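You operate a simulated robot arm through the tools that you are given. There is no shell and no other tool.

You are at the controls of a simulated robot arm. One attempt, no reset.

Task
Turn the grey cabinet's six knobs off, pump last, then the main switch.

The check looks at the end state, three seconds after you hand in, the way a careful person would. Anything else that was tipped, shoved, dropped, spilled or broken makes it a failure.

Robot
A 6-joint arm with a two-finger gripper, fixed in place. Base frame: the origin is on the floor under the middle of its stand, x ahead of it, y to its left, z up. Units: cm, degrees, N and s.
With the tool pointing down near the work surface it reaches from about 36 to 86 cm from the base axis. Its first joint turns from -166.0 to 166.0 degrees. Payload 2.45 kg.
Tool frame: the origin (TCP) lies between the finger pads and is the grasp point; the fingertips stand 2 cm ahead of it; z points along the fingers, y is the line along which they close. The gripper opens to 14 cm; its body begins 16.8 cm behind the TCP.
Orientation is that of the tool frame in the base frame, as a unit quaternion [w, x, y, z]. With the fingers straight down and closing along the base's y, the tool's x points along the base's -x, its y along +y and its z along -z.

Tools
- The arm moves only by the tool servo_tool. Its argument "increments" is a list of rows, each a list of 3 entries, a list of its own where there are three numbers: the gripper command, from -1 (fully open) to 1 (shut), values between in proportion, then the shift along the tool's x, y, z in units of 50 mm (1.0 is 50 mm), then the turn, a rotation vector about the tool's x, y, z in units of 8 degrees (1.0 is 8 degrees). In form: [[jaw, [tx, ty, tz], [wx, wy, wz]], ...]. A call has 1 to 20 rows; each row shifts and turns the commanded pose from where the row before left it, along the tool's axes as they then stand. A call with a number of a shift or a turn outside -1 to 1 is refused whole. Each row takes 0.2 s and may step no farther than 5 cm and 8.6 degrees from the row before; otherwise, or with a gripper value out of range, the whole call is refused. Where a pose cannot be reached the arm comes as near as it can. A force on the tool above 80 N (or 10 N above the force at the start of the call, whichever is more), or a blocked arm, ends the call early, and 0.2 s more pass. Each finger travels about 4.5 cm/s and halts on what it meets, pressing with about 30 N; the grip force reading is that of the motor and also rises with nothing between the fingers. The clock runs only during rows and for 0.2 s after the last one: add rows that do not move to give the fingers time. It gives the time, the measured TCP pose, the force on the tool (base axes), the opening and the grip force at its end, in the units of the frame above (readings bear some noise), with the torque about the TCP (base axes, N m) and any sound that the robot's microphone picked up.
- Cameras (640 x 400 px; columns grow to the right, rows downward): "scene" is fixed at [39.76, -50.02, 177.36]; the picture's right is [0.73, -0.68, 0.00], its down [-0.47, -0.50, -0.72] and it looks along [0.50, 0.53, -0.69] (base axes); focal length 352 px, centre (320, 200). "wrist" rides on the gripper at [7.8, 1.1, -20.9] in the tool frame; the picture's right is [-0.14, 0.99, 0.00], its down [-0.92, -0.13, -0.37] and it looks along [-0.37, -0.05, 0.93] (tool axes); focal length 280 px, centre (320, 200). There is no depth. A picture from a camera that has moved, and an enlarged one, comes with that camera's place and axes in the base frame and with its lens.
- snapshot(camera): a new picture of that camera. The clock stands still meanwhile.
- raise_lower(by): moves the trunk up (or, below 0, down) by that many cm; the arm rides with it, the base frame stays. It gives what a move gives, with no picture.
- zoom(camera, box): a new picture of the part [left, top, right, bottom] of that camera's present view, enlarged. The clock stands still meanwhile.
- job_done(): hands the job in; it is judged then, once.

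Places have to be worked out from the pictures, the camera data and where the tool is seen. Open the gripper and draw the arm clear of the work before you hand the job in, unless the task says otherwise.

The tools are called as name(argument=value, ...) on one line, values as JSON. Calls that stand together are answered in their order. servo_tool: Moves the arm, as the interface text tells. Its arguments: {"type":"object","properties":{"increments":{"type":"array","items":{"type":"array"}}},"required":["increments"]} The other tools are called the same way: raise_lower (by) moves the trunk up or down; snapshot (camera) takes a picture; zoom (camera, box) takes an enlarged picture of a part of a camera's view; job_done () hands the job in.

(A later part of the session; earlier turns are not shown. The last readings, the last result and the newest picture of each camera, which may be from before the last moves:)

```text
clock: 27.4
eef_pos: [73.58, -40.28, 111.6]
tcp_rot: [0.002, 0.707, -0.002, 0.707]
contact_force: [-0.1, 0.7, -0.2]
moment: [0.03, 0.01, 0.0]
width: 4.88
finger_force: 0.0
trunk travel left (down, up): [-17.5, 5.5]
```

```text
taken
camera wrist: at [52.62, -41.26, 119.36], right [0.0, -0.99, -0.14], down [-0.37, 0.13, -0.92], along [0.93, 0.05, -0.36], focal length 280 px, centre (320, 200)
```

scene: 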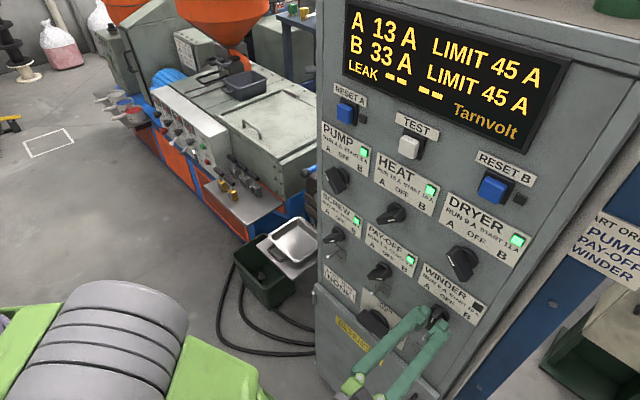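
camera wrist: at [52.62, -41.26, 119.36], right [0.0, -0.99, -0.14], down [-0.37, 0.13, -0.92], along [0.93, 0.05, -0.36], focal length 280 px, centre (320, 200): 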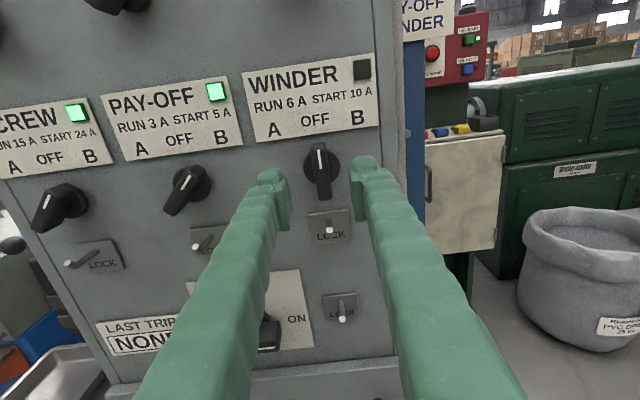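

Winder shows OFF with its lamp dark. I zoom to check it and to refine the axis estimates for pay-off.

zoom(camera="wrist", box=[256, 130, 384, 210])

zoom(camera="wrist", box=[120, 130, 248, 210])

```text
5.00 times, centred on (320, 170) of wrist
camera zoom: at [52.62, -41.26, 119.36], right [0.0, -0.99, -0.14], down [-0.37, 0.13, -0.92], along [0.93, 0.05, -0.36], focal length 1402 px, centre (320, 350)
```

zoom: 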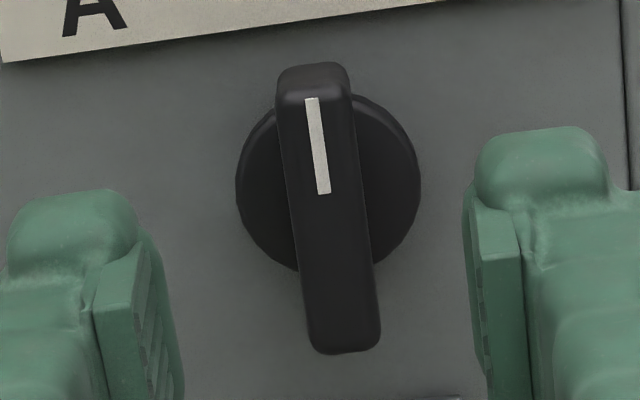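

```text
5.00 times, centred on (184, 170) of wrist
camera zoom: at [52.62, -41.26, 119.36], right [0.0, -0.99, -0.14], down [-0.37, 0.13, -0.92], along [0.93, 0.05, -0.36], focal length 1402 px, centre (1000, 350)
```

zoom: 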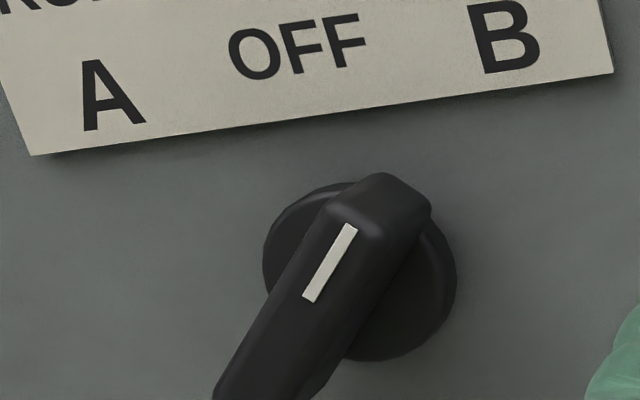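

Winder is squarely at OFF; its axis measures (-40.43, 111.85), pay-off's (-26.25, 111.9). I move left to pay-off at the same stand-off, keeping roll 180°.

servo_tool(increments=[[0.3, [0.015, -0.7, 0], [0, 0, 0]], [0.3, [0.015, -0.7, 0], [0, 0, 0]], [0.3, [0.015, -0.7, 0], [0, 0, 0]], [0.3, [0.015, -0.7, 0], [0, 0, 0]], [0.3, [0, 0, 0], [0, 0, 0]]])

```text
clock: 28.6
eef_pos: [73.64, -26.09, 112.02]
tcp_rot: [0.001, 0.707, -0.002, 0.707]
contact_force: [0.7, -0.1, 0.2]
moment: [-0.02, 0.01, -0.02]
width: 4.92
finger_force: 0.1
trunk travel left (down, up): [-17.5, 5.5]
```

Reached with no drift. Now I roll +45° toward 225°, in small batches to catch any wrist limit early.

servo_tool(increments=[[0.3, [0, 0, 0], [0, 0, 0.9375]], [0.3, [0, 0, 0], [0, 0, 0.9375]], [0.3, [0, 0, 0], [0, 0, 0]]])

```text
clock: 29.4
eef_pos: [73.59, -26.28, 112.09]
tcp_rot: [-0.091, 0.701, -0.096, 0.701]
contact_force: [-0.7, 0.3, 0.0]
moment: [0.01, 0.03, 0.03]
width: 4.92
finger_force: 0.0
trunk travel left (down, up): [-17.5, 5.5]
```

Still no drift, so I complete the roll to 225°.

servo_tool(increments=[[0.3, [0, 0, 0], [0, 0, 0.9375]], [0.3, [0, 0, 0], [0, 0, 0.9375]], [0.3, [0, 0, 0], [0, 0, 0.9375]], [0.3, [0, 0, 0], [0, 0, 0.9375]], [0.3, [0, 0, 0], [0, 0, 0]]])

snapshot(camera="wrist")

zoom(camera="wrist", box=[256, 130, 384, 210])

```text
clock: 30.6
eef_pos: [73.58, -26.29, 111.97]
tcp_rot: [-0.269, 0.653, -0.273, 0.653]
contact_force: [0.2, -0.2, 0.1]
moment: [0.0, -0.02, -0.02]
width: 4.86
finger_force: 0.1
trunk travel left (down, up): [-17.5, 5.5]
```

```text
taken
camera wrist: at [52.68, -32.49, 116.73], right [0.0, -0.6, -0.8], down [-0.36, 0.74, -0.56], along [0.93, 0.29, -0.22], focal length 280 px, centre (320, 200)
```

wrist: 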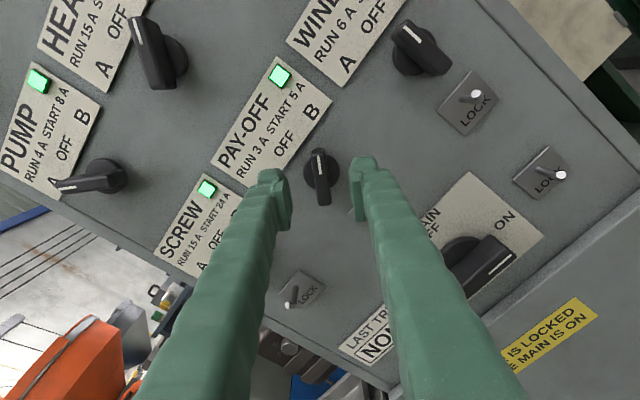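

```text
5.00 times, centred on (320, 170) of wrist
camera zoom: at [52.68, -32.49, 116.73], right [0.0, -0.6, -0.8], down [-0.36, 0.74, -0.56], along [0.93, 0.29, -0.22], focal length 1402 px, centre (320, 350)
```

zoom: 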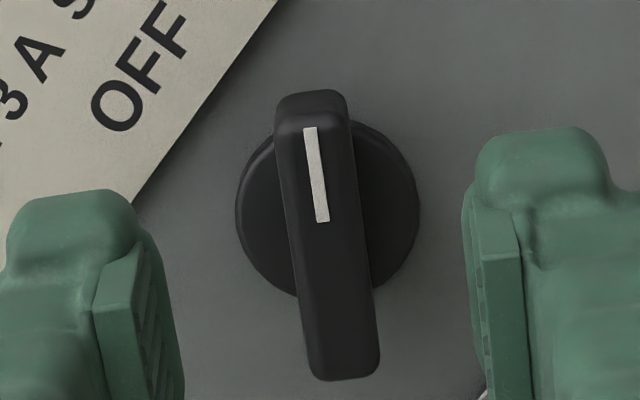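

Bar is centred to within about 2–3 mm. I correct slightly, advance to x≈78.5 and close on the bar.

servo_tool(increments=[[0.3, [-0.04, 0.025, 0.49], [0, 0, 0]], [0.3, [0, 0, 0.49], [0, 0, 0]], [0.3, [0, 0, 0], [0, 0, 0]], [0.7, [0, 0, 0], [0, 0, 0]], [0.9, [0, 0, 0], [0, 0, 0]], [0.9, [0, 0, 0], [0, 0, 0]], [0.9, [0, 0, 0], [0, 0, 0]]])

snapshot(camera="wrist")

```text
clock: 32.2
eef_pos: [78.66, -26.24, 111.71]
tcp_rot: [-0.269, 0.653, -0.273, 0.653]
contact_force: [0.6, -4.4, -5.7]
moment: [-0.04, -0.02, -0.16]
width: 1.42
finger_force: 40.2
trunk travel left (down, up): [-17.5, 5.5]
```

```text
taken
camera wrist: at [57.67, -32.43, 116.59], right [0.0, -0.6, -0.8], down [-0.36, 0.74, -0.56], along [0.93, 0.29, -0.22], focal length 280 px, centre (320, 200)
```

wrist: 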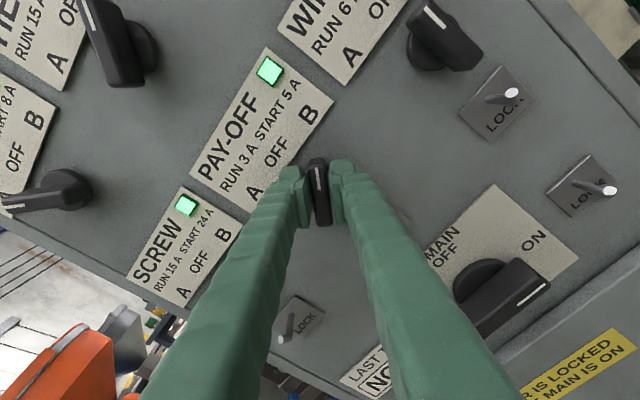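

Gripped. I turn -45° about tool z (counter-clockwise seen from front) to bring pay-off from B to OFF.

servo_tool(increments=[[0.9, [0, 0, 0], [0, 0, -0.75]], [0.9, [0, 0, 0], [0, 0, -0.75]], [0.9, [0, 0, 0], [0, 0, -0.75]], [0.9, [0, 0, 0], [0, 0, -0.75]], [0.9, [0, 0, 0], [0, 0, -0.875]], [0.9, [0, 0, 0], [0, 0, -0.875]], [0.9, [0, 0, 0], [0, 0, -0.875]], [0.9, [0, 0, 0], [0, 0, 0]]])

snapshot(camera="wrist")

```text
clock: 34.0
eef_pos: [78.54, -26.09, 111.93]
tcp_rot: [0.002, 0.706, 0.0, 0.708]
contact_force: [9.9, 9.7, 10.9]
moment: [0.06, -0.07, 0.12]
width: 1.42
finger_force: 40.6
trunk travel left (down, up): [-17.5, 5.5]
```

```text
taken
camera wrist: at [57.67, -26.99, 119.7], right [0.0, -0.99, -0.13], down [-0.37, 0.13, -0.92], along [0.93, 0.05, -0.36], focal length 280 px, centre (320, 200)
```

wrist: 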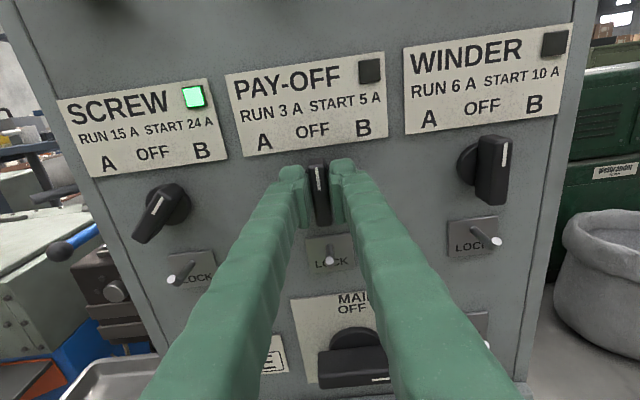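

Pay-off's lamp is dark and the bar vertical. I release, back off 5 cm, and check.

servo_tool(increments=[[0.3, [0, 0, 0], [0, 0, 0]], [0.3, [0, 0, 0], [0, 0, 0]], [0.3, [0, 0, 0], [0, 0, 0]], [0.3, [0, 0, -0.5], [0, 0, 0]], [0.3, [0, 0, -0.5], [0, 0, 0]], [0.3, [0, 0, 0], [0, 0, 0]]])

snapshot(camera="wrist")

snapshot(camera="scene")

```text
clock: 35.4
eef_pos: [73.53, -26.11, 111.67]
tcp_rot: [0.001, 0.707, -0.002, 0.707]
contact_force: [1.1, -0.7, -0.1]
moment: [0.0, 0.01, -0.01]
width: 4.91
finger_force: 0.1
trunk travel left (down, up): [-17.5, 5.5]
```

```text
taken
camera wrist: at [52.7, -27.17, 119.52], right [0.0, -0.99, -0.14], down [-0.37, 0.13, -0.92], along [0.93, 0.05, -0.36], focal length 280 px, centre (320, 200)
```

wrist: 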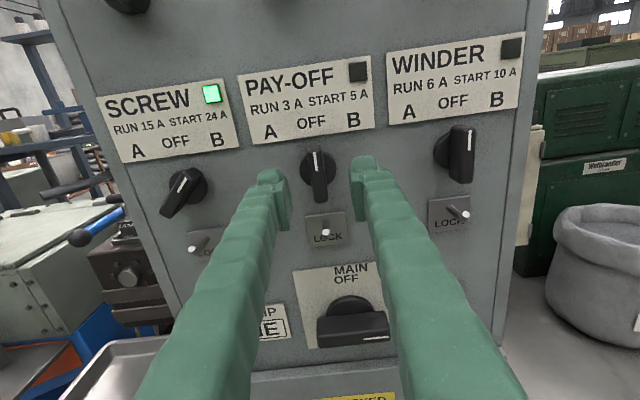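

```text
taken
```

scene: 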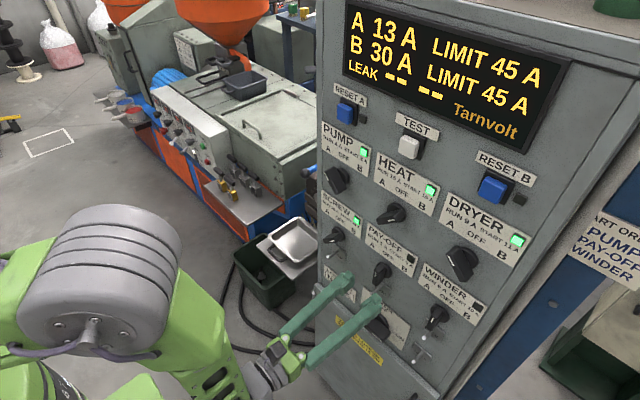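

B is 30 A; two knobs done. Next is screw: I slide left in two halves, checking reach since the wrist gets nearer the base axis.

servo_tool(increments=[[0.3, [0.01, -0.7, 0], [0, 0, 0]], [0.3, [0.01, -0.7, 0], [0, 0, 0]], [0.3, [0, 0, 0], [0, 0, 0]]])

```text
clock: 36.2
eef_pos: [73.44, -19.12, 111.8]
tcp_rot: [0.001, 0.707, -0.002, 0.708]
contact_force: [0.6, 0.0, -0.3]
moment: [-0.04, 0.0, -0.01]
width: 4.89
finger_force: 0.0
trunk travel left (down, up): [-17.5, 5.5]
```

Still tracking perfectly. I go the remaining 7 cm to the screw column.

servo_tool(increments=[[0.3, [0.01, -0.7, 0], [0, 0, 0]], [0.3, [0.01, -0.7, 0], [0, 0, 0]], [0.3, [0, 0, 0], [0, 0, 0]]])

zoom(camera="wrist", box=[256, 130, 384, 210])

```text
clock: 37.0
eef_pos: [73.38, -12.42, 112.09]
tcp_rot: [0.001, 0.707, -0.001, 0.707]
contact_force: [0.2, 0.3, -0.3]
moment: [-0.03, -0.05, 0.03]
width: 4.92
finger_force: 0.1
trunk travel left (down, up): [-17.5, 5.5]
```

```text
5.00 times, centred on (320, 170) of wrist
camera zoom: at [52.39, -13.36, 119.86], right [0.0, -0.99, -0.14], down [-0.37, 0.13, -0.92], along [0.93, 0.05, -0.36], focal length 1402 px, centre (320, 350)
```

zoom: 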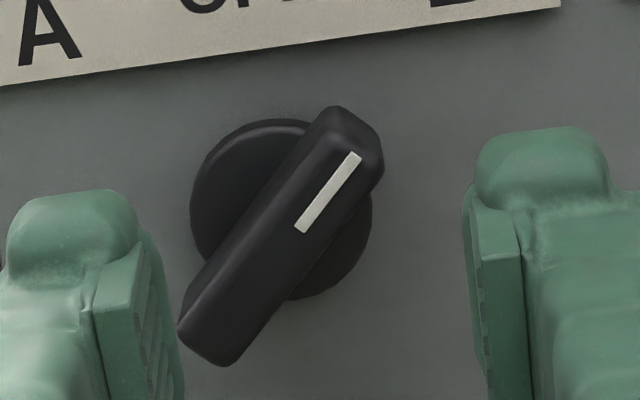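

Screw's axis reads about (-11.7, 111.9). I shift 7 mm left and roll +45° in place, in a small first batch.

servo_tool(increments=[[0.3, [-0.02, -0.14, 0], [0, 0, 0.9375]], [0.3, [0, 0, 0], [0, 0, 0.9375]], [0.3, [0, 0, 0], [0, 0, 0]]])

```text
clock: 37.8
eef_pos: [73.51, -11.71, 112.05]
tcp_rot: [-0.09, 0.701, -0.095, 0.701]
contact_force: [-0.5, 0.7, -0.1]
moment: [-0.01, 0.0, 0.01]
width: 4.92
finger_force: 0.0
trunk travel left (down, up): [-17.5, 5.5]
```

No drift; I complete the roll to 225° and look.

servo_tool(increments=[[0.3, [0, 0, 0], [0, 0, 0.9375]], [0.3, [0, 0, 0], [0, 0, 0.9375]], [0.3, [0, 0, 0], [0, 0, 0.9375]], [0.3, [0, 0, 0], [0, 0, 0.9375]], [0.3, [0, 0, 0], [0, 0, 0]]])

zoom(camera="wrist", box=[256, 130, 384, 210])

snapshot(camera="wrist")

```text
clock: 39.0
eef_pos: [73.52, -11.4, 111.92]
tcp_rot: [-0.27, 0.653, -0.271, 0.654]
contact_force: [-0.2, -0.3, 0.8]
moment: [0.01, 0.06, -0.02]
width: 4.91
finger_force: 0.0
trunk travel left (down, up): [-17.5, 5.5]
```

```text
5.00 times, centred on (320, 170) of wrist
camera zoom: at [52.63, -17.65, 116.66], right [0.0, -0.6, -0.8], down [-0.36, 0.74, -0.56], along [0.93, 0.29, -0.22], focal length 1402 px, centre (320, 350)
```

zoom: 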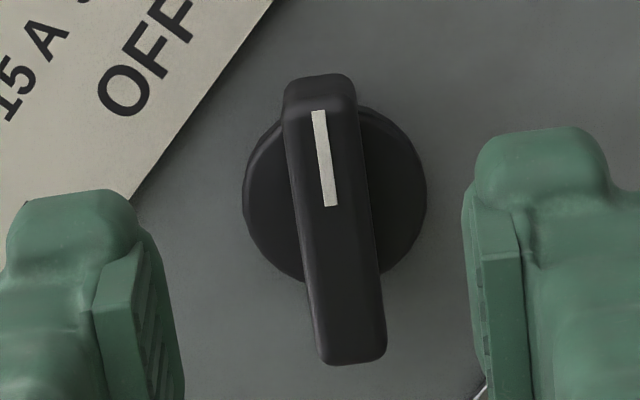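

```text
taken
camera wrist: at [52.63, -17.65, 116.66], right [0.0, -0.6, -0.8], down [-0.36, 0.74, -0.56], along [0.93, 0.29, -0.22], focal length 280 px, centre (320, 200)
```

wrist: 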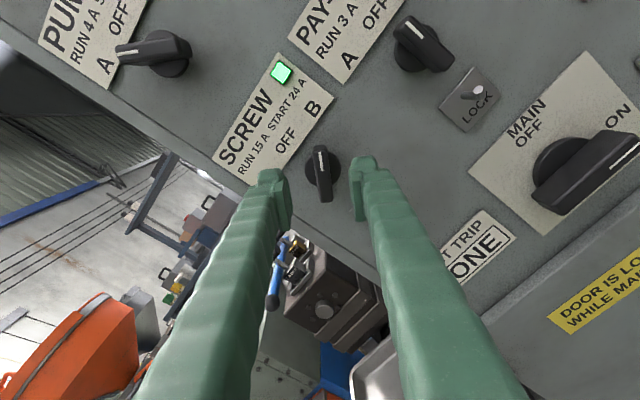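

Bar centre is about 3 mm off along tool y; I correct that, advance 5 cm and close.

servo_tool(increments=[[0.3, [0, 0.06, 0.5], [0, 0, 0]], [0.3, [0, 0, 0.5], [0, 0, 0]], [0.3, [0, 0, 0], [0, 0, 0]], [0.7, [0, 0, 0], [0, 0, 0]], [0.9, [0, 0, 0], [0, 0, 0]], [0.9, [0, 0, 0], [0, 0, 0]], [0.9, [0, 0, 0], [0, 0, 0]]])

snapshot(camera="wrist")

```text
clock: 40.6
eef_pos: [78.42, -11.63, 111.55]
tcp_rot: [-0.269, 0.653, -0.27, 0.654]
contact_force: [0.9, 0.2, 0.1]
moment: [-0.03, 0.01, 0.02]
width: 1.41
finger_force: 40.0
trunk travel left (down, up): [-17.5, 5.5]
```

```text
taken
camera wrist: at [57.52, -17.86, 116.44], right [0.0, -0.6, -0.8], down [-0.37, 0.74, -0.56], along [0.93, 0.29, -0.22], focal length 280 px, centre (320, 200)
```

wrist: 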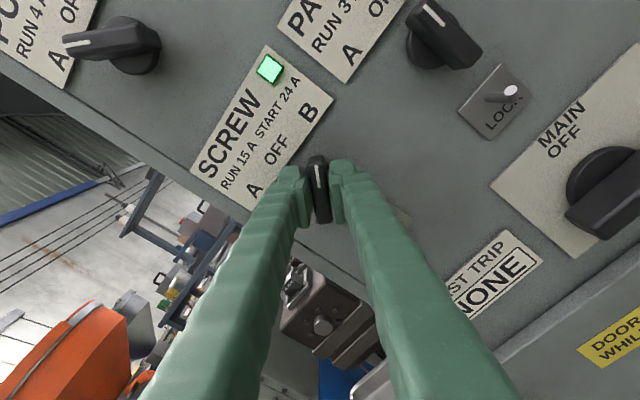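

Screw's bar is gripped with almost no side load. I turn it -45° from B to OFF.

servo_tool(increments=[[0.9, [0, 0, 0], [0, 0, -0.75]], [0.9, [0, 0, 0], [0, 0, -0.75]], [0.9, [0, 0, 0], [0, 0, -0.75]], [0.9, [0, 0, 0], [0, 0, -0.75]], [0.9, [0, 0, 0], [0, 0, -0.875]], [0.9, [0, 0, 0], [0, 0, -0.875]], [0.9, [0, 0, 0], [0, 0, -0.875]], [0.9, [0, 0, 0], [0, 0, 0]]])

snapshot(camera="wrist")

```text
clock: 42.4
eef_pos: [78.44, -11.46, 111.65]
tcp_rot: [0.002, 0.707, -0.001, 0.708]
contact_force: [-14.8, 16.5, 4.0]
moment: [0.07, 0.03, 0.18]
width: 1.41
finger_force: 40.1
trunk travel left (down, up): [-17.5, 5.5]
```

```text
taken
camera wrist: at [57.54, -12.51, 119.56], right [0.0, -0.99, -0.14], down [-0.37, 0.13, -0.92], along [0.93, 0.05, -0.36], focal length 280 px, centre (320, 200)
```

wrist: 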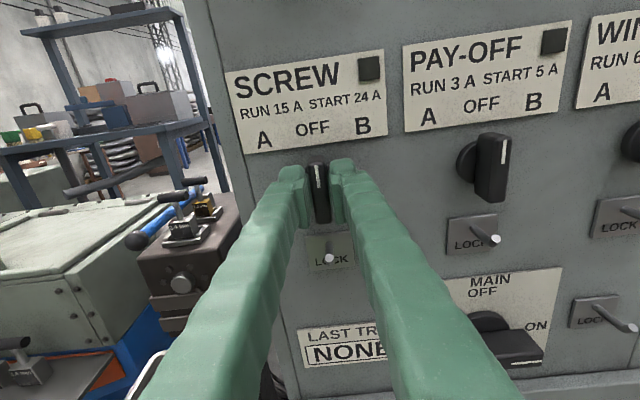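

Screw's lamp is dark. I release, back off, and check before going up to heat.

servo_tool(increments=[[0.3, [0, 0, 0], [0, 0, 0]], [0.3, [0, 0, 0], [0, 0, 0]], [0.3, [0, 0, 0], [0, 0, 0]], [0.3, [0, 0, -0.5], [0, 0, 0]], [0.3, [0, 0, -0.5], [0, 0, 0]], [0.3, [0, 0, 0], [0, 0, 0]]])

snapshot(camera="wrist")

snapshot(camera="scene")

```text
clock: 43.8
eef_pos: [73.44, -11.54, 111.55]
tcp_rot: [0.001, 0.707, -0.002, 0.708]
contact_force: [-0.2, -0.6, 0.4]
moment: [0.0, 0.01, 0.01]
width: 4.9
finger_force: 0.0
trunk travel left (down, up): [-17.5, 5.5]
```

```text
taken
camera wrist: at [52.57, -12.51, 119.37], right [0.0, -0.99, -0.14], down [-0.37, 0.13, -0.92], along [0.93, 0.05, -0.36], focal length 280 px, centre (320, 200)
```

wrist: 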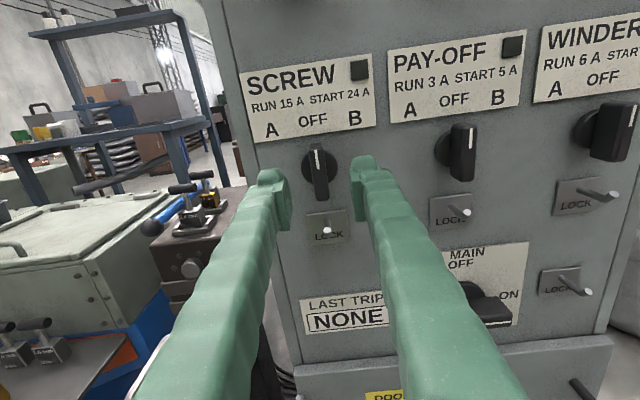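

```text
taken
```

scene: 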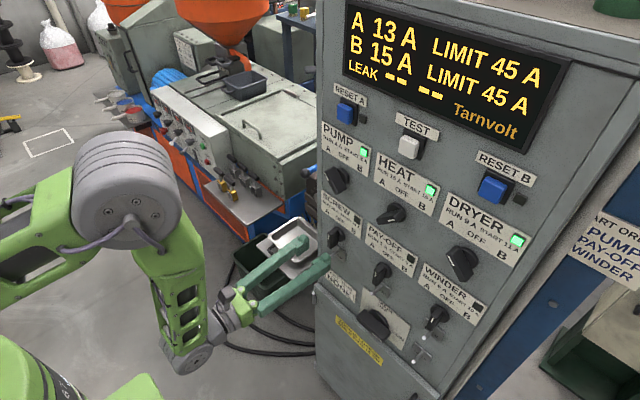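

B now 15 A. I go to heat: first half of the diagonal, checking tracking.

servo_tool(increments=[[0.3, [0.603, 0.49, 0], [0, 0, 0]], [0.3, [0.603, 0.49, 0], [0, 0, 0]], [0.3, [0.603, 0.49, 0], [0, 0, 0]], [0.3, [0, 0, 0], [0, 0, 0]]])

```text
clock: 44.8
eef_pos: [73.39, -19.11, 120.52]
tcp_rot: [0.001, 0.707, -0.002, 0.707]
contact_force: [-1.0, 0.4, 0.1]
moment: [-0.01, 0.04, 0.05]
width: 4.9
finger_force: 0.1
trunk travel left (down, up): [-17.5, 5.5]
```

Tracking well. I go the rest of the way to heat.

servo_tool(increments=[[0.3, [0.603, 0.48, 0], [0, 0, 0]], [0.3, [0.603, 0.48, 0], [0, 0, 0]], [0.3, [0.603, 0.48, 0], [0, 0, 0]], [0.3, [0, 0, 0], [0, 0, 0]]])

snapshot(camera="wrist")

zoom(camera="wrist", box=[256, 130, 384, 210])

```text
clock: 45.8
eef_pos: [73.3, -26.1, 129.35]
tcp_rot: [0.001, 0.707, -0.001, 0.707]
contact_force: [1.0, -0.6, 0.5]
moment: [-0.02, -0.02, 0.0]
width: 4.9
finger_force: 0.1
trunk travel left (down, up): [-17.5, 5.5]
```

```text
taken
camera wrist: at [52.44, -27.14, 137.29], right [0.0, -0.99, -0.14], down [-0.37, 0.13, -0.92], along [0.93, 0.05, -0.37], focal length 280 px, centre (320, 200)
```

wrist: 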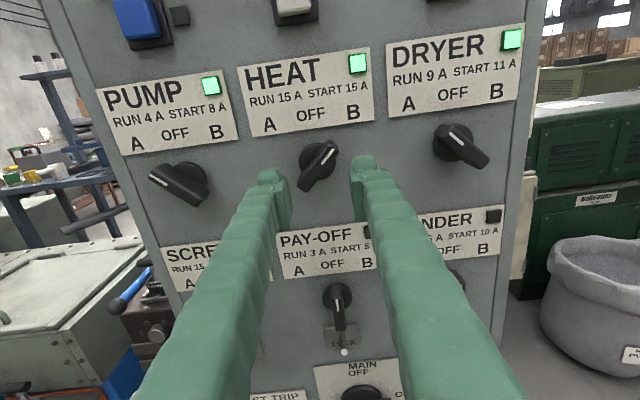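

```text
5.00 times, centred on (320, 170) of wrist
camera zoom: at [52.44, -27.14, 137.29], right [0.0, -0.99, -0.14], down [-0.37, 0.13, -0.92], along [0.93, 0.05, -0.37], focal length 1402 px, centre (320, 350)
```

zoom: 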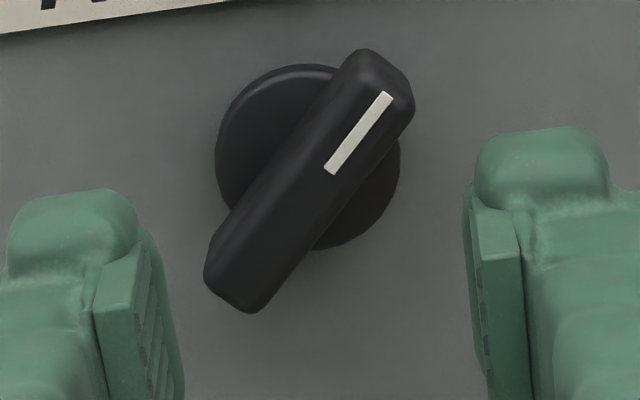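

Heat's axis is ~0.7 cm above the tool axis; I raise by that and roll +45° in place.

servo_tool(increments=[[0.3, [0.14, -0.016, 0], [0, 0, 0.9375]], [0.3, [0, 0, 0], [0, 0, 0.9375]], [0.3, [0, 0, 0], [0, 0, 0.9375]], [0.3, [0, 0, 0], [0, 0, 0.9375]], [0.3, [0, 0, 0], [0, 0, 0.9375]], [0.3, [0, 0, 0], [0, 0, 0.9375]], [0.3, [0, 0, 0], [0, 0, 0]]])

zoom(camera="wrist", box=[256, 130, 384, 210])

snapshot(camera="wrist")

```text
clock: 47.4
eef_pos: [73.54, -26.13, 130.34]
tcp_rot: [-0.27, 0.652, -0.272, 0.654]
contact_force: [0.0, -0.2, 0.1]
moment: [-0.01, 0.02, -0.03]
width: 4.9
finger_force: 0.0
trunk travel left (down, up): [-17.5, 5.5]
```

```text
5.00 times, centred on (320, 170) of wrist
camera zoom: at [52.5, -32.41, 135.09], right [0.0, -0.6, -0.8], down [-0.36, 0.74, -0.56], along [0.93, 0.29, -0.22], focal length 1402 px, centre (320, 350)
```

zoom: 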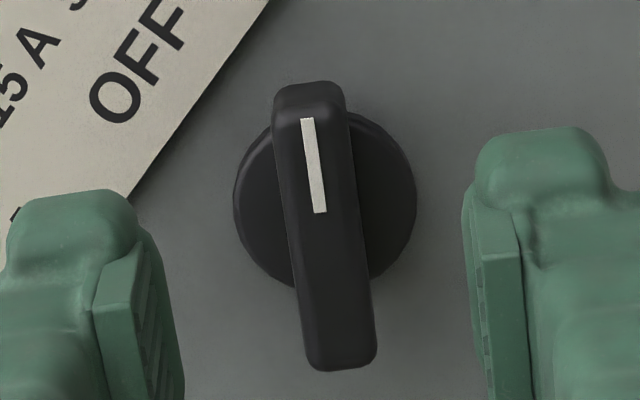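

```text
taken
camera wrist: at [52.5, -32.41, 135.09], right [0.0, -0.6, -0.8], down [-0.36, 0.74, -0.56], along [0.93, 0.29, -0.22], focal length 280 px, centre (320, 200)
```

wrist: 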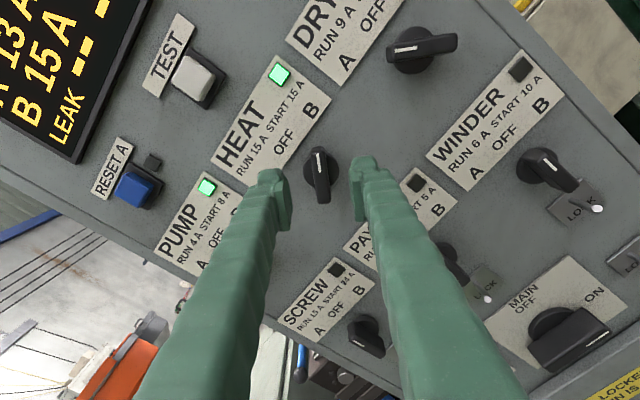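

Well centred (within 1–2 mm). I advance and close on heat's bar.

servo_tool(increments=[[0.3, [-0.02, 0.02, 0.49], [0, 0, 0]], [0.3, [0, 0, 0.5], [0, 0, 0]], [0.3, [0, 0, 0], [0, 0, 0]], [0.7, [0, 0, 0], [0, 0, 0]], [0.9, [0, 0, 0], [0, 0, 0]], [0.9, [0, 0, 0], [0, 0, 0]], [0.9, [0, 0, 0], [0, 0, 0]]])

snapshot(camera="wrist")

```text
clock: 49.0
eef_pos: [78.35, -26.18, 130.18]
tcp_rot: [-0.269, 0.652, -0.272, 0.654]
contact_force: [2.0, 1.6, 1.4]
moment: [-0.01, 0.0, 0.05]
width: 1.4
finger_force: 39.4
trunk travel left (down, up): [-17.5, 5.5]
```

```text
taken
camera wrist: at [57.46, -32.32, 134.92], right [0.0, -0.6, -0.8], down [-0.36, 0.74, -0.56], along [0.93, 0.29, -0.22], focal length 280 px, centre (320, 200)
```

wrist: 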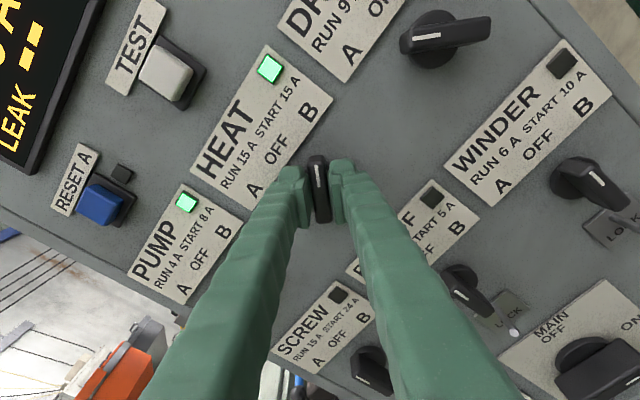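

Gripped cleanly. I turn heat -45° from B to OFF.

servo_tool(increments=[[0.9, [0, 0, 0], [0, 0, -0.75]], [0.9, [0, 0, 0], [0, 0, -0.75]], [0.9, [0, 0, 0], [0, 0, -0.75]], [0.9, [0, 0, 0], [0, 0, -0.75]], [0.9, [0, 0, 0], [0, 0, -0.875]], [0.9, [0, 0, 0], [0, 0, -0.875]], [0.9, [0, 0, 0], [0, 0, -0.875]], [0.9, [0, 0, 0], [0, 0, 0]]])

snapshot(camera="wrist")

```text
clock: 50.8
eef_pos: [78.37, -26.05, 130.28]
tcp_rot: [0.001, 0.708, 0.0, 0.706]
contact_force: [-7.1, 14.3, -8.5]
moment: [0.04, -0.06, 0.16]
width: 1.4
finger_force: 40.8
trunk travel left (down, up): [-17.5, 5.5]
```

```text
taken
camera wrist: at [57.5, -27.0, 138.1], right [0.0, -0.99, -0.14], down [-0.37, 0.13, -0.92], along [0.93, 0.05, -0.37], focal length 280 px, centre (320, 200)
```

wrist: 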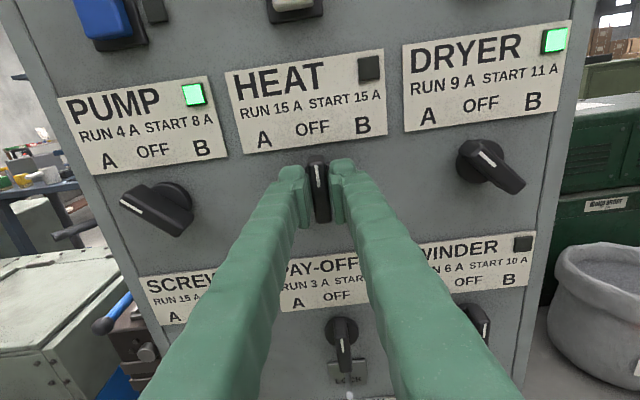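

Heat's lamp is dark. I release, back off 5 cm, then slide right to the dryer column.

servo_tool(increments=[[0.3, [0, 0, 0], [0, 0, 0]], [0.3, [0, 0, 0], [0, 0, 0]], [0.3, [0, 0, 0], [0, 0, 0]], [0.3, [0, 0, -0.5], [0, 0, 0]], [0.3, [0, 0, -0.5], [0, 0, 0]], [0.3, [0, 0, 0], [0, 0, 0]]])

snapshot(camera="wrist")

servo_tool(increments=[[0.3, [0, 0.715, 0], [0, 0, 0]], [0.3, [0, 0.715, 0], [0, 0, 0]], [0.3, [0, 0.715, 0], [0, 0, 0]], [0.3, [0, 0.715, 0], [0, 0, 0]], [0.3, [0, 0, 0], [0, 0, 0]]])

snapshot(camera="wrist")

zoom(camera="wrist", box=[256, 130, 384, 210])

```text
clock: 52.2
eef_pos: [73.32, -26.18, 130.27]
tcp_rot: [0.001, 0.706, -0.002, 0.708]
contact_force: [0.6, 0.3, 0.2]
moment: [0.01, 0.03, 0.03]
width: 4.91
finger_force: 0.1
trunk travel left (down, up): [-17.5, 5.5]
```

```text
taken
camera wrist: at [52.45, -27.22, 138.1], right [0.0, -0.99, -0.14], down [-0.37, 0.13, -0.92], along [0.93, 0.05, -0.36], focal length 280 px, centre (320, 200)
```

wrist: 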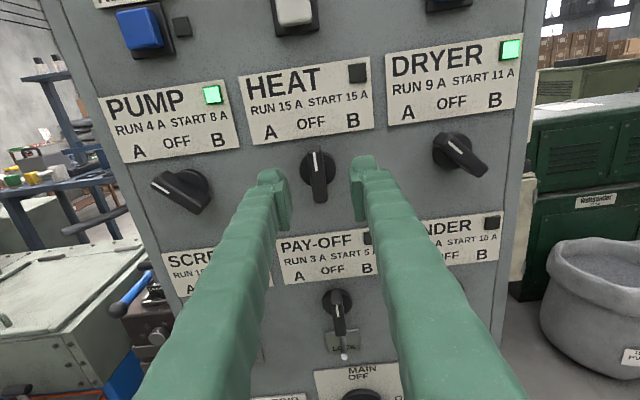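

```text
clock: 53.4
eef_pos: [73.3, -40.63, 130.2]
tcp_rot: [0.001, 0.707, 0.0, 0.707]
contact_force: [0.1, 0.6, 0.4]
moment: [0.02, -0.04, -0.02]
width: 4.91
finger_force: 0.1
trunk travel left (down, up): [-17.5, 5.5]
```

```text
taken
camera wrist: at [52.35, -41.59, 138.06], right [0.0, -0.99, -0.14], down [-0.37, 0.13, -0.92], along [0.93, 0.05, -0.36], focal length 280 px, centre (320, 200)
```

wrist: 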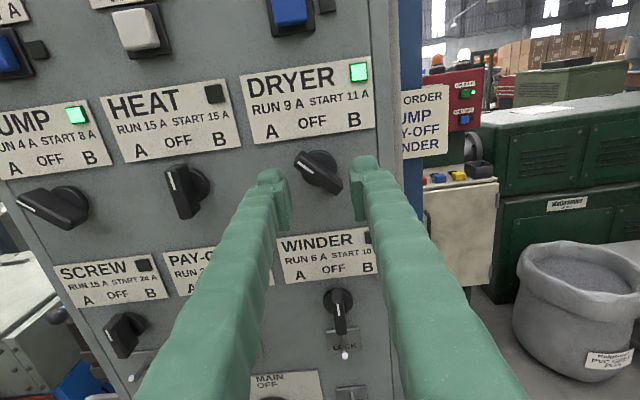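

```text
5.00 times, centred on (320, 170) of wrist
camera zoom: at [52.35, -41.59, 138.06], right [0.0, -0.99, -0.14], down [-0.37, 0.13, -0.92], along [0.93, 0.05, -0.36], focal length 1402 px, centre (320, 350)
```

zoom: 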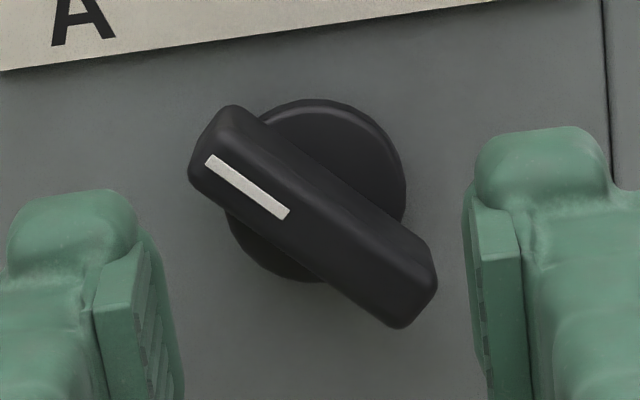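

Dryer's axis is within 2 mm of the tool axis. I correct and roll -45° to 135° to straddle the A-position bar.

servo_tool(increments=[[0.3, [0.035, -0.03, 0], [0, 0, -0.9375]], [0.3, [0, 0, 0], [0, 0, -0.9375]], [0.3, [0, 0, 0], [0, 0, -0.9375]], [0.3, [0, 0, 0], [0, 0, -0.9375]], [0.3, [0, 0, 0], [0, 0, -0.9375]], [0.3, [0, 0, 0], [0, 0, -0.9375]], [0.3, [0, 0, 0], [0, 0, 0]]])

snapshot(camera="wrist")

zoom(camera="wrist", box=[256, 130, 384, 210])

```text
clock: 55.0
eef_pos: [73.21, -40.44, 130.35]
tcp_rot: [0.272, 0.654, 0.269, 0.653]
contact_force: [-0.4, -0.7, 1.2]
moment: [0.0, 0.0, -0.04]
width: 4.88
finger_force: 0.1
trunk travel left (down, up): [-17.5, 5.5]
```

```text
taken
camera wrist: at [52.42, -35.56, 136.7], right [0.0, -0.8, 0.6], down [-0.37, -0.56, -0.74], along [0.93, -0.23, -0.29], focal length 280 px, centre (320, 200)
```

wrist: 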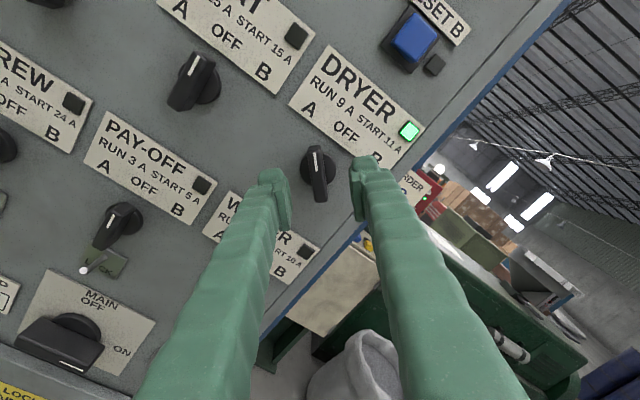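

```text
5.00 times, centred on (320, 170) of wrist
camera zoom: at [52.42, -35.56, 136.7], right [0.0, -0.8, 0.6], down [-0.37, -0.56, -0.74], along [0.93, -0.23, -0.29], focal length 1402 px, centre (320, 350)
```

zoom: 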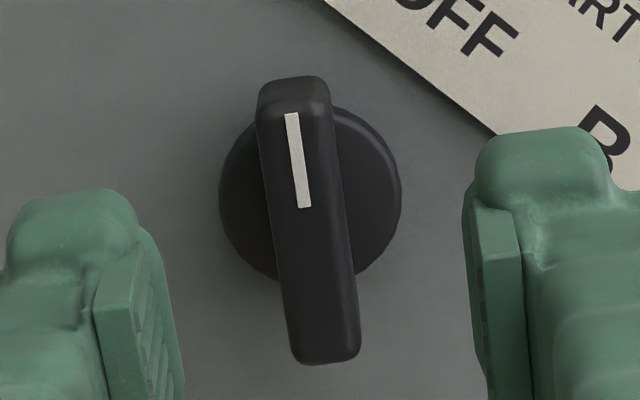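

Centred to ~2 mm; I nudge, advance 5.1 cm and close.

servo_tool(increments=[[0.3, [0, -0.045, 0.51], [0, 0, 0]], [0.3, [0, 0, 0.52], [0, 0, 0]], [0.3, [0, 0, 0], [0, 0, 0]], [0.7, [0, 0, 0], [0, 0, 0]], [0.9, [0, 0, 0], [0, 0, 0]], [0.9, [0, 0, 0], [0, 0, 0]], [0.9, [0, 0, 0], [0, 0, 0]]])

snapshot(camera="wrist")

```text
clock: 56.6
eef_pos: [78.55, -40.44, 130.2]
tcp_rot: [0.271, 0.655, 0.269, 0.652]
contact_force: [-0.7, 6.8, -6.9]
moment: [-0.01, -0.08, 0.22]
width: 1.43
finger_force: 40.3
trunk travel left (down, up): [-17.5, 5.5]
```

```text
taken
camera wrist: at [57.66, -35.56, 136.47], right [0.0, -0.8, 0.6], down [-0.37, -0.56, -0.74], along [0.93, -0.23, -0.3], focal length 280 px, centre (320, 200)
```

wrist: 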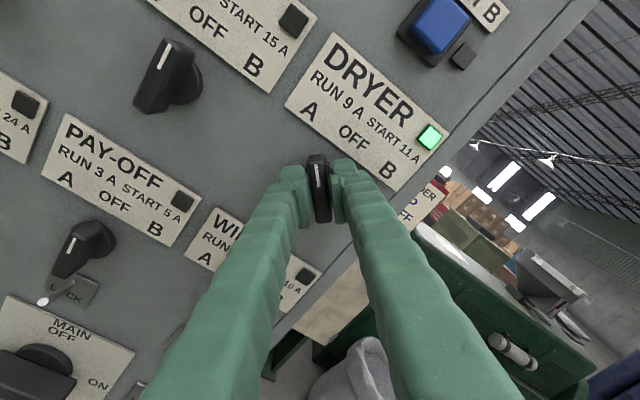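

Gripped. I turn dryer +45° (clockwise) from A to OFF.

servo_tool(increments=[[0.9, [0, 0, 0], [0, 0, 0.75]], [0.9, [0, 0, 0], [0, 0, 0.75]], [0.9, [0, 0, 0], [0, 0, 0.75]], [0.9, [0, 0, 0], [0, 0, 0.75]], [0.9, [0, 0, 0], [0, 0, 0.875]], [0.9, [0, 0, 0], [0, 0, 0.875]], [0.9, [0, 0, 0], [0, 0, 0.875]], [0.9, [0, 0, 0], [0, 0, 0]]])

snapshot(camera="wrist")

```text
clock: 58.4
eef_pos: [78.54, -40.44, 130.1]
tcp_rot: [0.001, 0.707, -0.003, 0.707]
contact_force: [-0.1, -9.8, -8.9]
moment: [-0.03, 0.46, -0.1]
width: 1.4
finger_force: 39.7
trunk travel left (down, up): [-17.5, 5.5]
```

```text
taken
camera wrist: at [57.62, -41.45, 137.99], right [-0.01, -0.99, -0.14], down [-0.37, 0.13, -0.92], along [0.93, 0.05, -0.36], focal length 280 px, centre (320, 200)
```

wrist: 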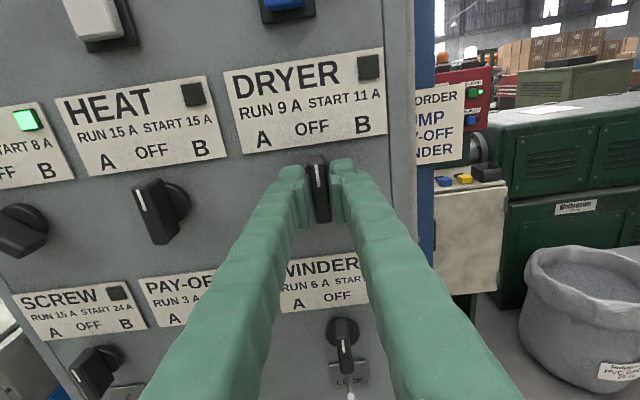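

Dryer's lamp is dark. I release, back off, and check all five and the display before touching pump.

servo_tool(increments=[[0.3, [0, 0, 0], [0, 0, 0]], [0.3, [0, 0, 0], [0, 0, 0]], [0.3, [0, 0, 0], [0, 0, 0]], [0.3, [0, 0, -0.5], [0, 0, 0]], [0.3, [0, 0, -0.53], [0, 0, 0]], [0.3, [0, 0, 0], [0, 0, 0]]])

snapshot(camera="wrist")

snapshot(camera="scene")

```text
clock: 59.8
eef_pos: [73.44, -40.41, 130.15]
tcp_rot: [0.001, 0.707, -0.002, 0.707]
contact_force: [0.0, 0.1, -0.1]
moment: [-0.04, -0.02, 0.01]
width: 4.89
finger_force: 0.2
trunk travel left (down, up): [-17.5, 5.5]
```

```text
taken
camera wrist: at [52.52, -41.29, 138.1], right [0.0, -0.99, -0.14], down [-0.37, 0.13, -0.92], along [0.93, 0.05, -0.36], focal length 280 px, centre (320, 200)
```

wrist: 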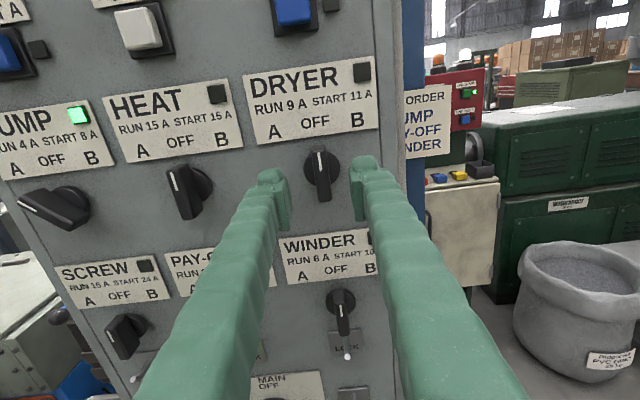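

```text
taken
```

scene: 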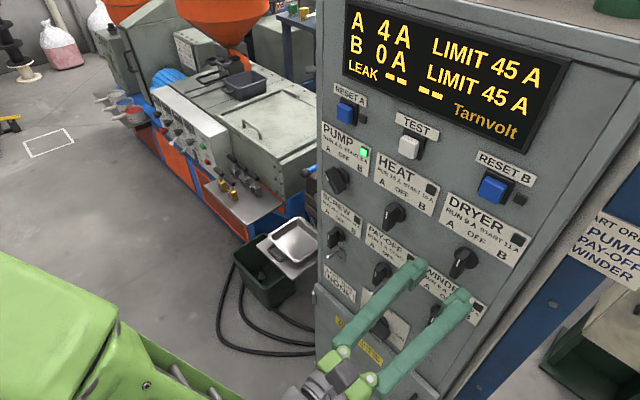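

A reads 4 A (pump only), B 0 A: five knobs off. Now pump: I slide left at stand-off, in two batches.

servo_tool(increments=[[0.3, [0, -0.7175, 0], [0, 0, 0]], [0.3, [0, -0.7175, 0], [0, 0, 0]], [0.3, [0, -0.7175, 0], [0, 0, 0]], [0.3, [0, -0.7175, 0], [0, 0, 0]], [0.3, [0, 0, 0], [0, 0, 0]]])

servo_tool(increments=[[0.3, [0, -0.7175, 0], [0, 0, 0]], [0.3, [0, -0.7175, 0], [0, 0, 0]], [0.3, [0, 0, 0], [0, 0, 0]]])

```text
clock: 61.0
eef_pos: [73.59, -25.74, 130.31]
tcp_rot: [0.001, 0.707, -0.002, 0.708]
contact_force: [0.2, 0.2, 0.2]
moment: [0.0, -0.04, 0.04]
width: 4.9
finger_force: 0.0
trunk travel left (down, up): [-17.5, 5.5]
```

```text
clock: 61.8
eef_pos: [73.66, -18.54, 130.25]
tcp_rot: [0.002, 0.707, -0.002, 0.707]
contact_force: [0.9, 0.5, 0.4]
moment: [0.02, 0.01, -0.03]
width: 4.9
finger_force: 0.1
trunk travel left (down, up): [-17.5, 5.5]
```

Tracking is good; the last 7 cm to pump's column.

servo_tool(increments=[[0.3, [0, -0.68, 0], [0, 0, 0]], [0.3, [0, -0.68, 0], [0, 0, 0]], [0.3, [0, 0, 0], [0, 0, 0]]])

snapshot(camera="wrist")

zoom(camera="wrist", box=[256, 130, 384, 210])

```text
clock: 62.6
eef_pos: [73.71, -11.38, 130.01]
tcp_rot: [0.002, 0.707, -0.003, 0.708]
contact_force: [-0.1, 0.9, 0.4]
moment: [-0.02, 0.01, 0.03]
width: 4.91
finger_force: 0.0
trunk travel left (down, up): [-17.5, 5.5]
```

```text
taken
camera wrist: at [52.73, -12.43, 137.94], right [0.0, -0.99, -0.14], down [-0.37, 0.13, -0.92], along [0.93, 0.05, -0.36], focal length 280 px, centre (320, 200)
```

wrist: 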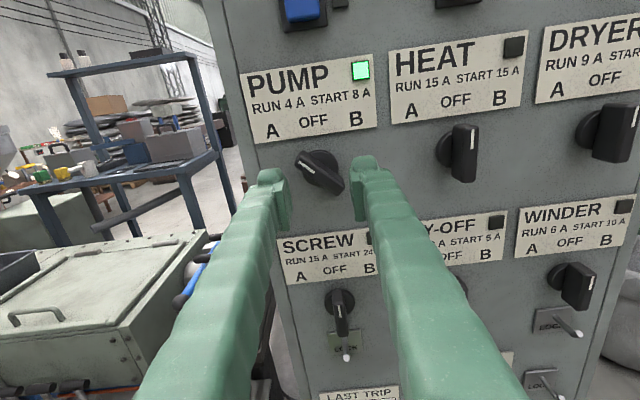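

```text
5.00 times, centred on (320, 170) of wrist
camera zoom: at [52.73, -12.43, 137.94], right [0.0, -0.99, -0.14], down [-0.37, 0.13, -0.92], along [0.93, 0.05, -0.36], focal length 1402 px, centre (320, 350)
```

zoom: 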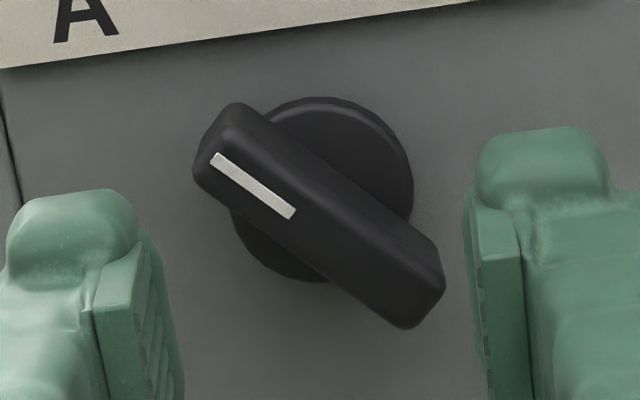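

Pump's axis is just 2 mm above the tool axis. I correct and roll -45° to 135°.

servo_tool(increments=[[0.3, [0.045, 0, 0], [0, 0, -0.9375]], [0.3, [0, 0, 0], [0, 0, -0.9375]], [0.3, [0, 0, 0], [0, 0, -0.9375]], [0.3, [0, 0, 0], [0, 0, -0.9375]], [0.3, [0, 0, 0], [0, 0, -0.9375]], [0.3, [0, 0, 0], [0, 0, -0.9375]], [0.3, [0, 0, 0], [0, 0, 0]]])

zoom(camera="wrist", box=[256, 130, 384, 210])

snapshot(camera="wrist")

```text
clock: 64.2
eef_pos: [73.48, -11.97, 130.4]
tcp_rot: [0.272, 0.654, 0.269, 0.653]
contact_force: [0.2, 0.8, 0.0]
moment: [0.0, 0.02, 0.0]
width: 4.87
finger_force: 0.0
trunk travel left (down, up): [-17.5, 5.5]
```

```text
5.00 times, centred on (320, 170) of wrist
camera zoom: at [52.67, -7.06, 136.77], right [0.0, -0.8, 0.6], down [-0.37, -0.56, -0.74], along [0.93, -0.23, -0.29], focal length 1402 px, centre (320, 350)
```

zoom: 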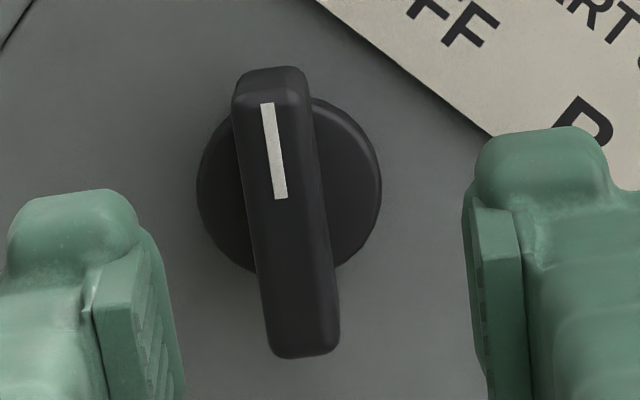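

```text
taken
camera wrist: at [52.67, -7.06, 136.77], right [0.0, -0.8, 0.6], down [-0.37, -0.56, -0.74], along [0.93, -0.23, -0.29], focal length 280 px, centre (320, 200)
```

wrist: 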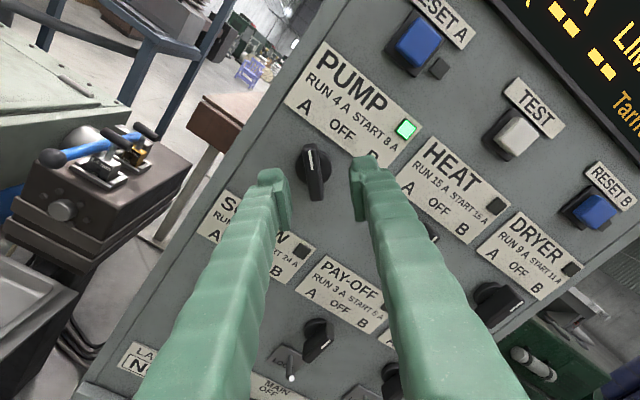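

The bar sits 6 mm off along tool y; I correct that first at stand-off and recheck.

servo_tool(increments=[[0.3, [0.03, -0.125, 0], [0, 0, 0]], [0.3, [0, 0, 0], [0, 0, 0]]])

zoom(camera="wrist", box=[256, 130, 384, 210])

```text
clock: 64.8
eef_pos: [73.55, -11.45, 130.07]
tcp_rot: [0.272, 0.653, 0.269, 0.653]
contact_force: [0.4, -0.2, -0.3]
moment: [0.0, 0.0, 0.0]
width: 4.89
finger_force: 0.0
trunk travel left (down, up): [-17.5, 5.5]
```

```text
5.00 times, centred on (320, 170) of wrist
camera zoom: at [52.57, -6.56, 136.45], right [0.0, -0.8, 0.6], down [-0.37, -0.56, -0.74], along [0.93, -0.23, -0.29], focal length 1402 px, centre (320, 350)
```

zoom: 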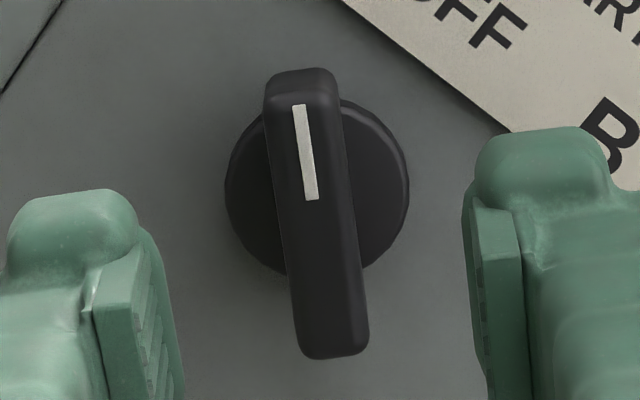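

Now centred within 1 mm. I advance 5 cm and close on pump's bar.

servo_tool(increments=[[0.3, [0.03, 0, 0.5], [0, 0, 0]], [0.3, [0, 0, 0.5], [0, 0, 0]], [0.3, [0, 0, 0], [0, 0, 0]], [0.7, [0, 0, 0], [0, 0, 0]], [0.9, [0, 0, 0], [0, 0, 0]], [0.9, [0, 0, 0], [0, 0, 0]], [0.9, [0, 0, 0], [0, 0, 0]]])

snapshot(camera="wrist")

```text
clock: 66.4
eef_pos: [78.58, -11.3, 130.2]
tcp_rot: [0.271, 0.654, 0.27, 0.653]
contact_force: [-0.1, 0.7, -0.9]
moment: [-0.03, 0.02, 0.01]
width: 1.43
finger_force: 40.0
trunk travel left (down, up): [-17.5, 5.5]
```

```text
taken
camera wrist: at [57.73, -6.47, 136.56], right [0.0, -0.8, 0.6], down [-0.37, -0.56, -0.74], along [0.93, -0.22, -0.29], focal length 280 px, centre (320, 200)
```

wrist: 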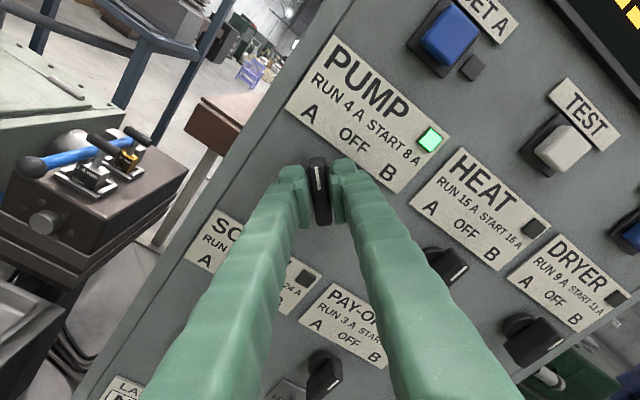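

Gripped with no side load. I turn pump +45° from A to OFF.

servo_tool(increments=[[0.9, [0, 0, 0], [0, 0, 0.75]], [0.9, [0, 0, 0], [0, 0, 0.75]], [0.9, [0, 0, 0], [0, 0, 0.75]], [0.9, [0, 0, 0], [0, 0, 0.75]], [0.9, [0, 0, 0], [0, 0, 0.875]], [0.9, [0, 0, 0], [0, 0, 0.875]], [0.9, [0, 0, 0], [0, 0, 0.875]], [0.9, [0, 0, 0], [0, 0, 0]]])

snapshot(camera="wrist")

```text
clock: 68.2
eef_pos: [78.71, -11.37, 130.26]
tcp_rot: [-0.001, 0.706, -0.003, 0.708]
contact_force: [10.6, -8.3, 4.3]
moment: [-0.02, -0.28, -0.09]
width: 1.4
finger_force: 39.9
trunk travel left (down, up): [-17.5, 5.5]
```

```text
taken
camera wrist: at [57.7, -12.51, 138.15], right [0.0, -0.99, -0.14], down [-0.37, 0.13, -0.92], along [0.93, 0.05, -0.36], focal length 280 px, centre (320, 200)
```

wrist: 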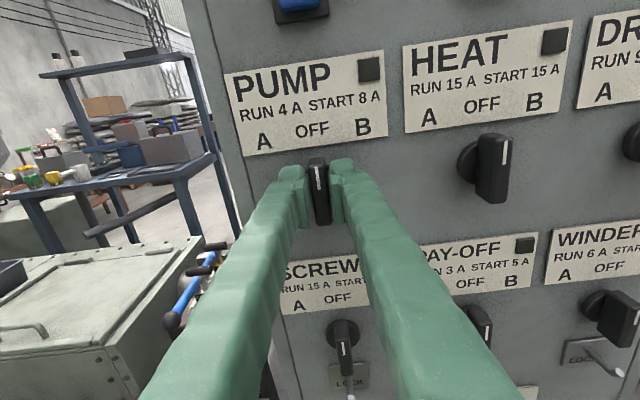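

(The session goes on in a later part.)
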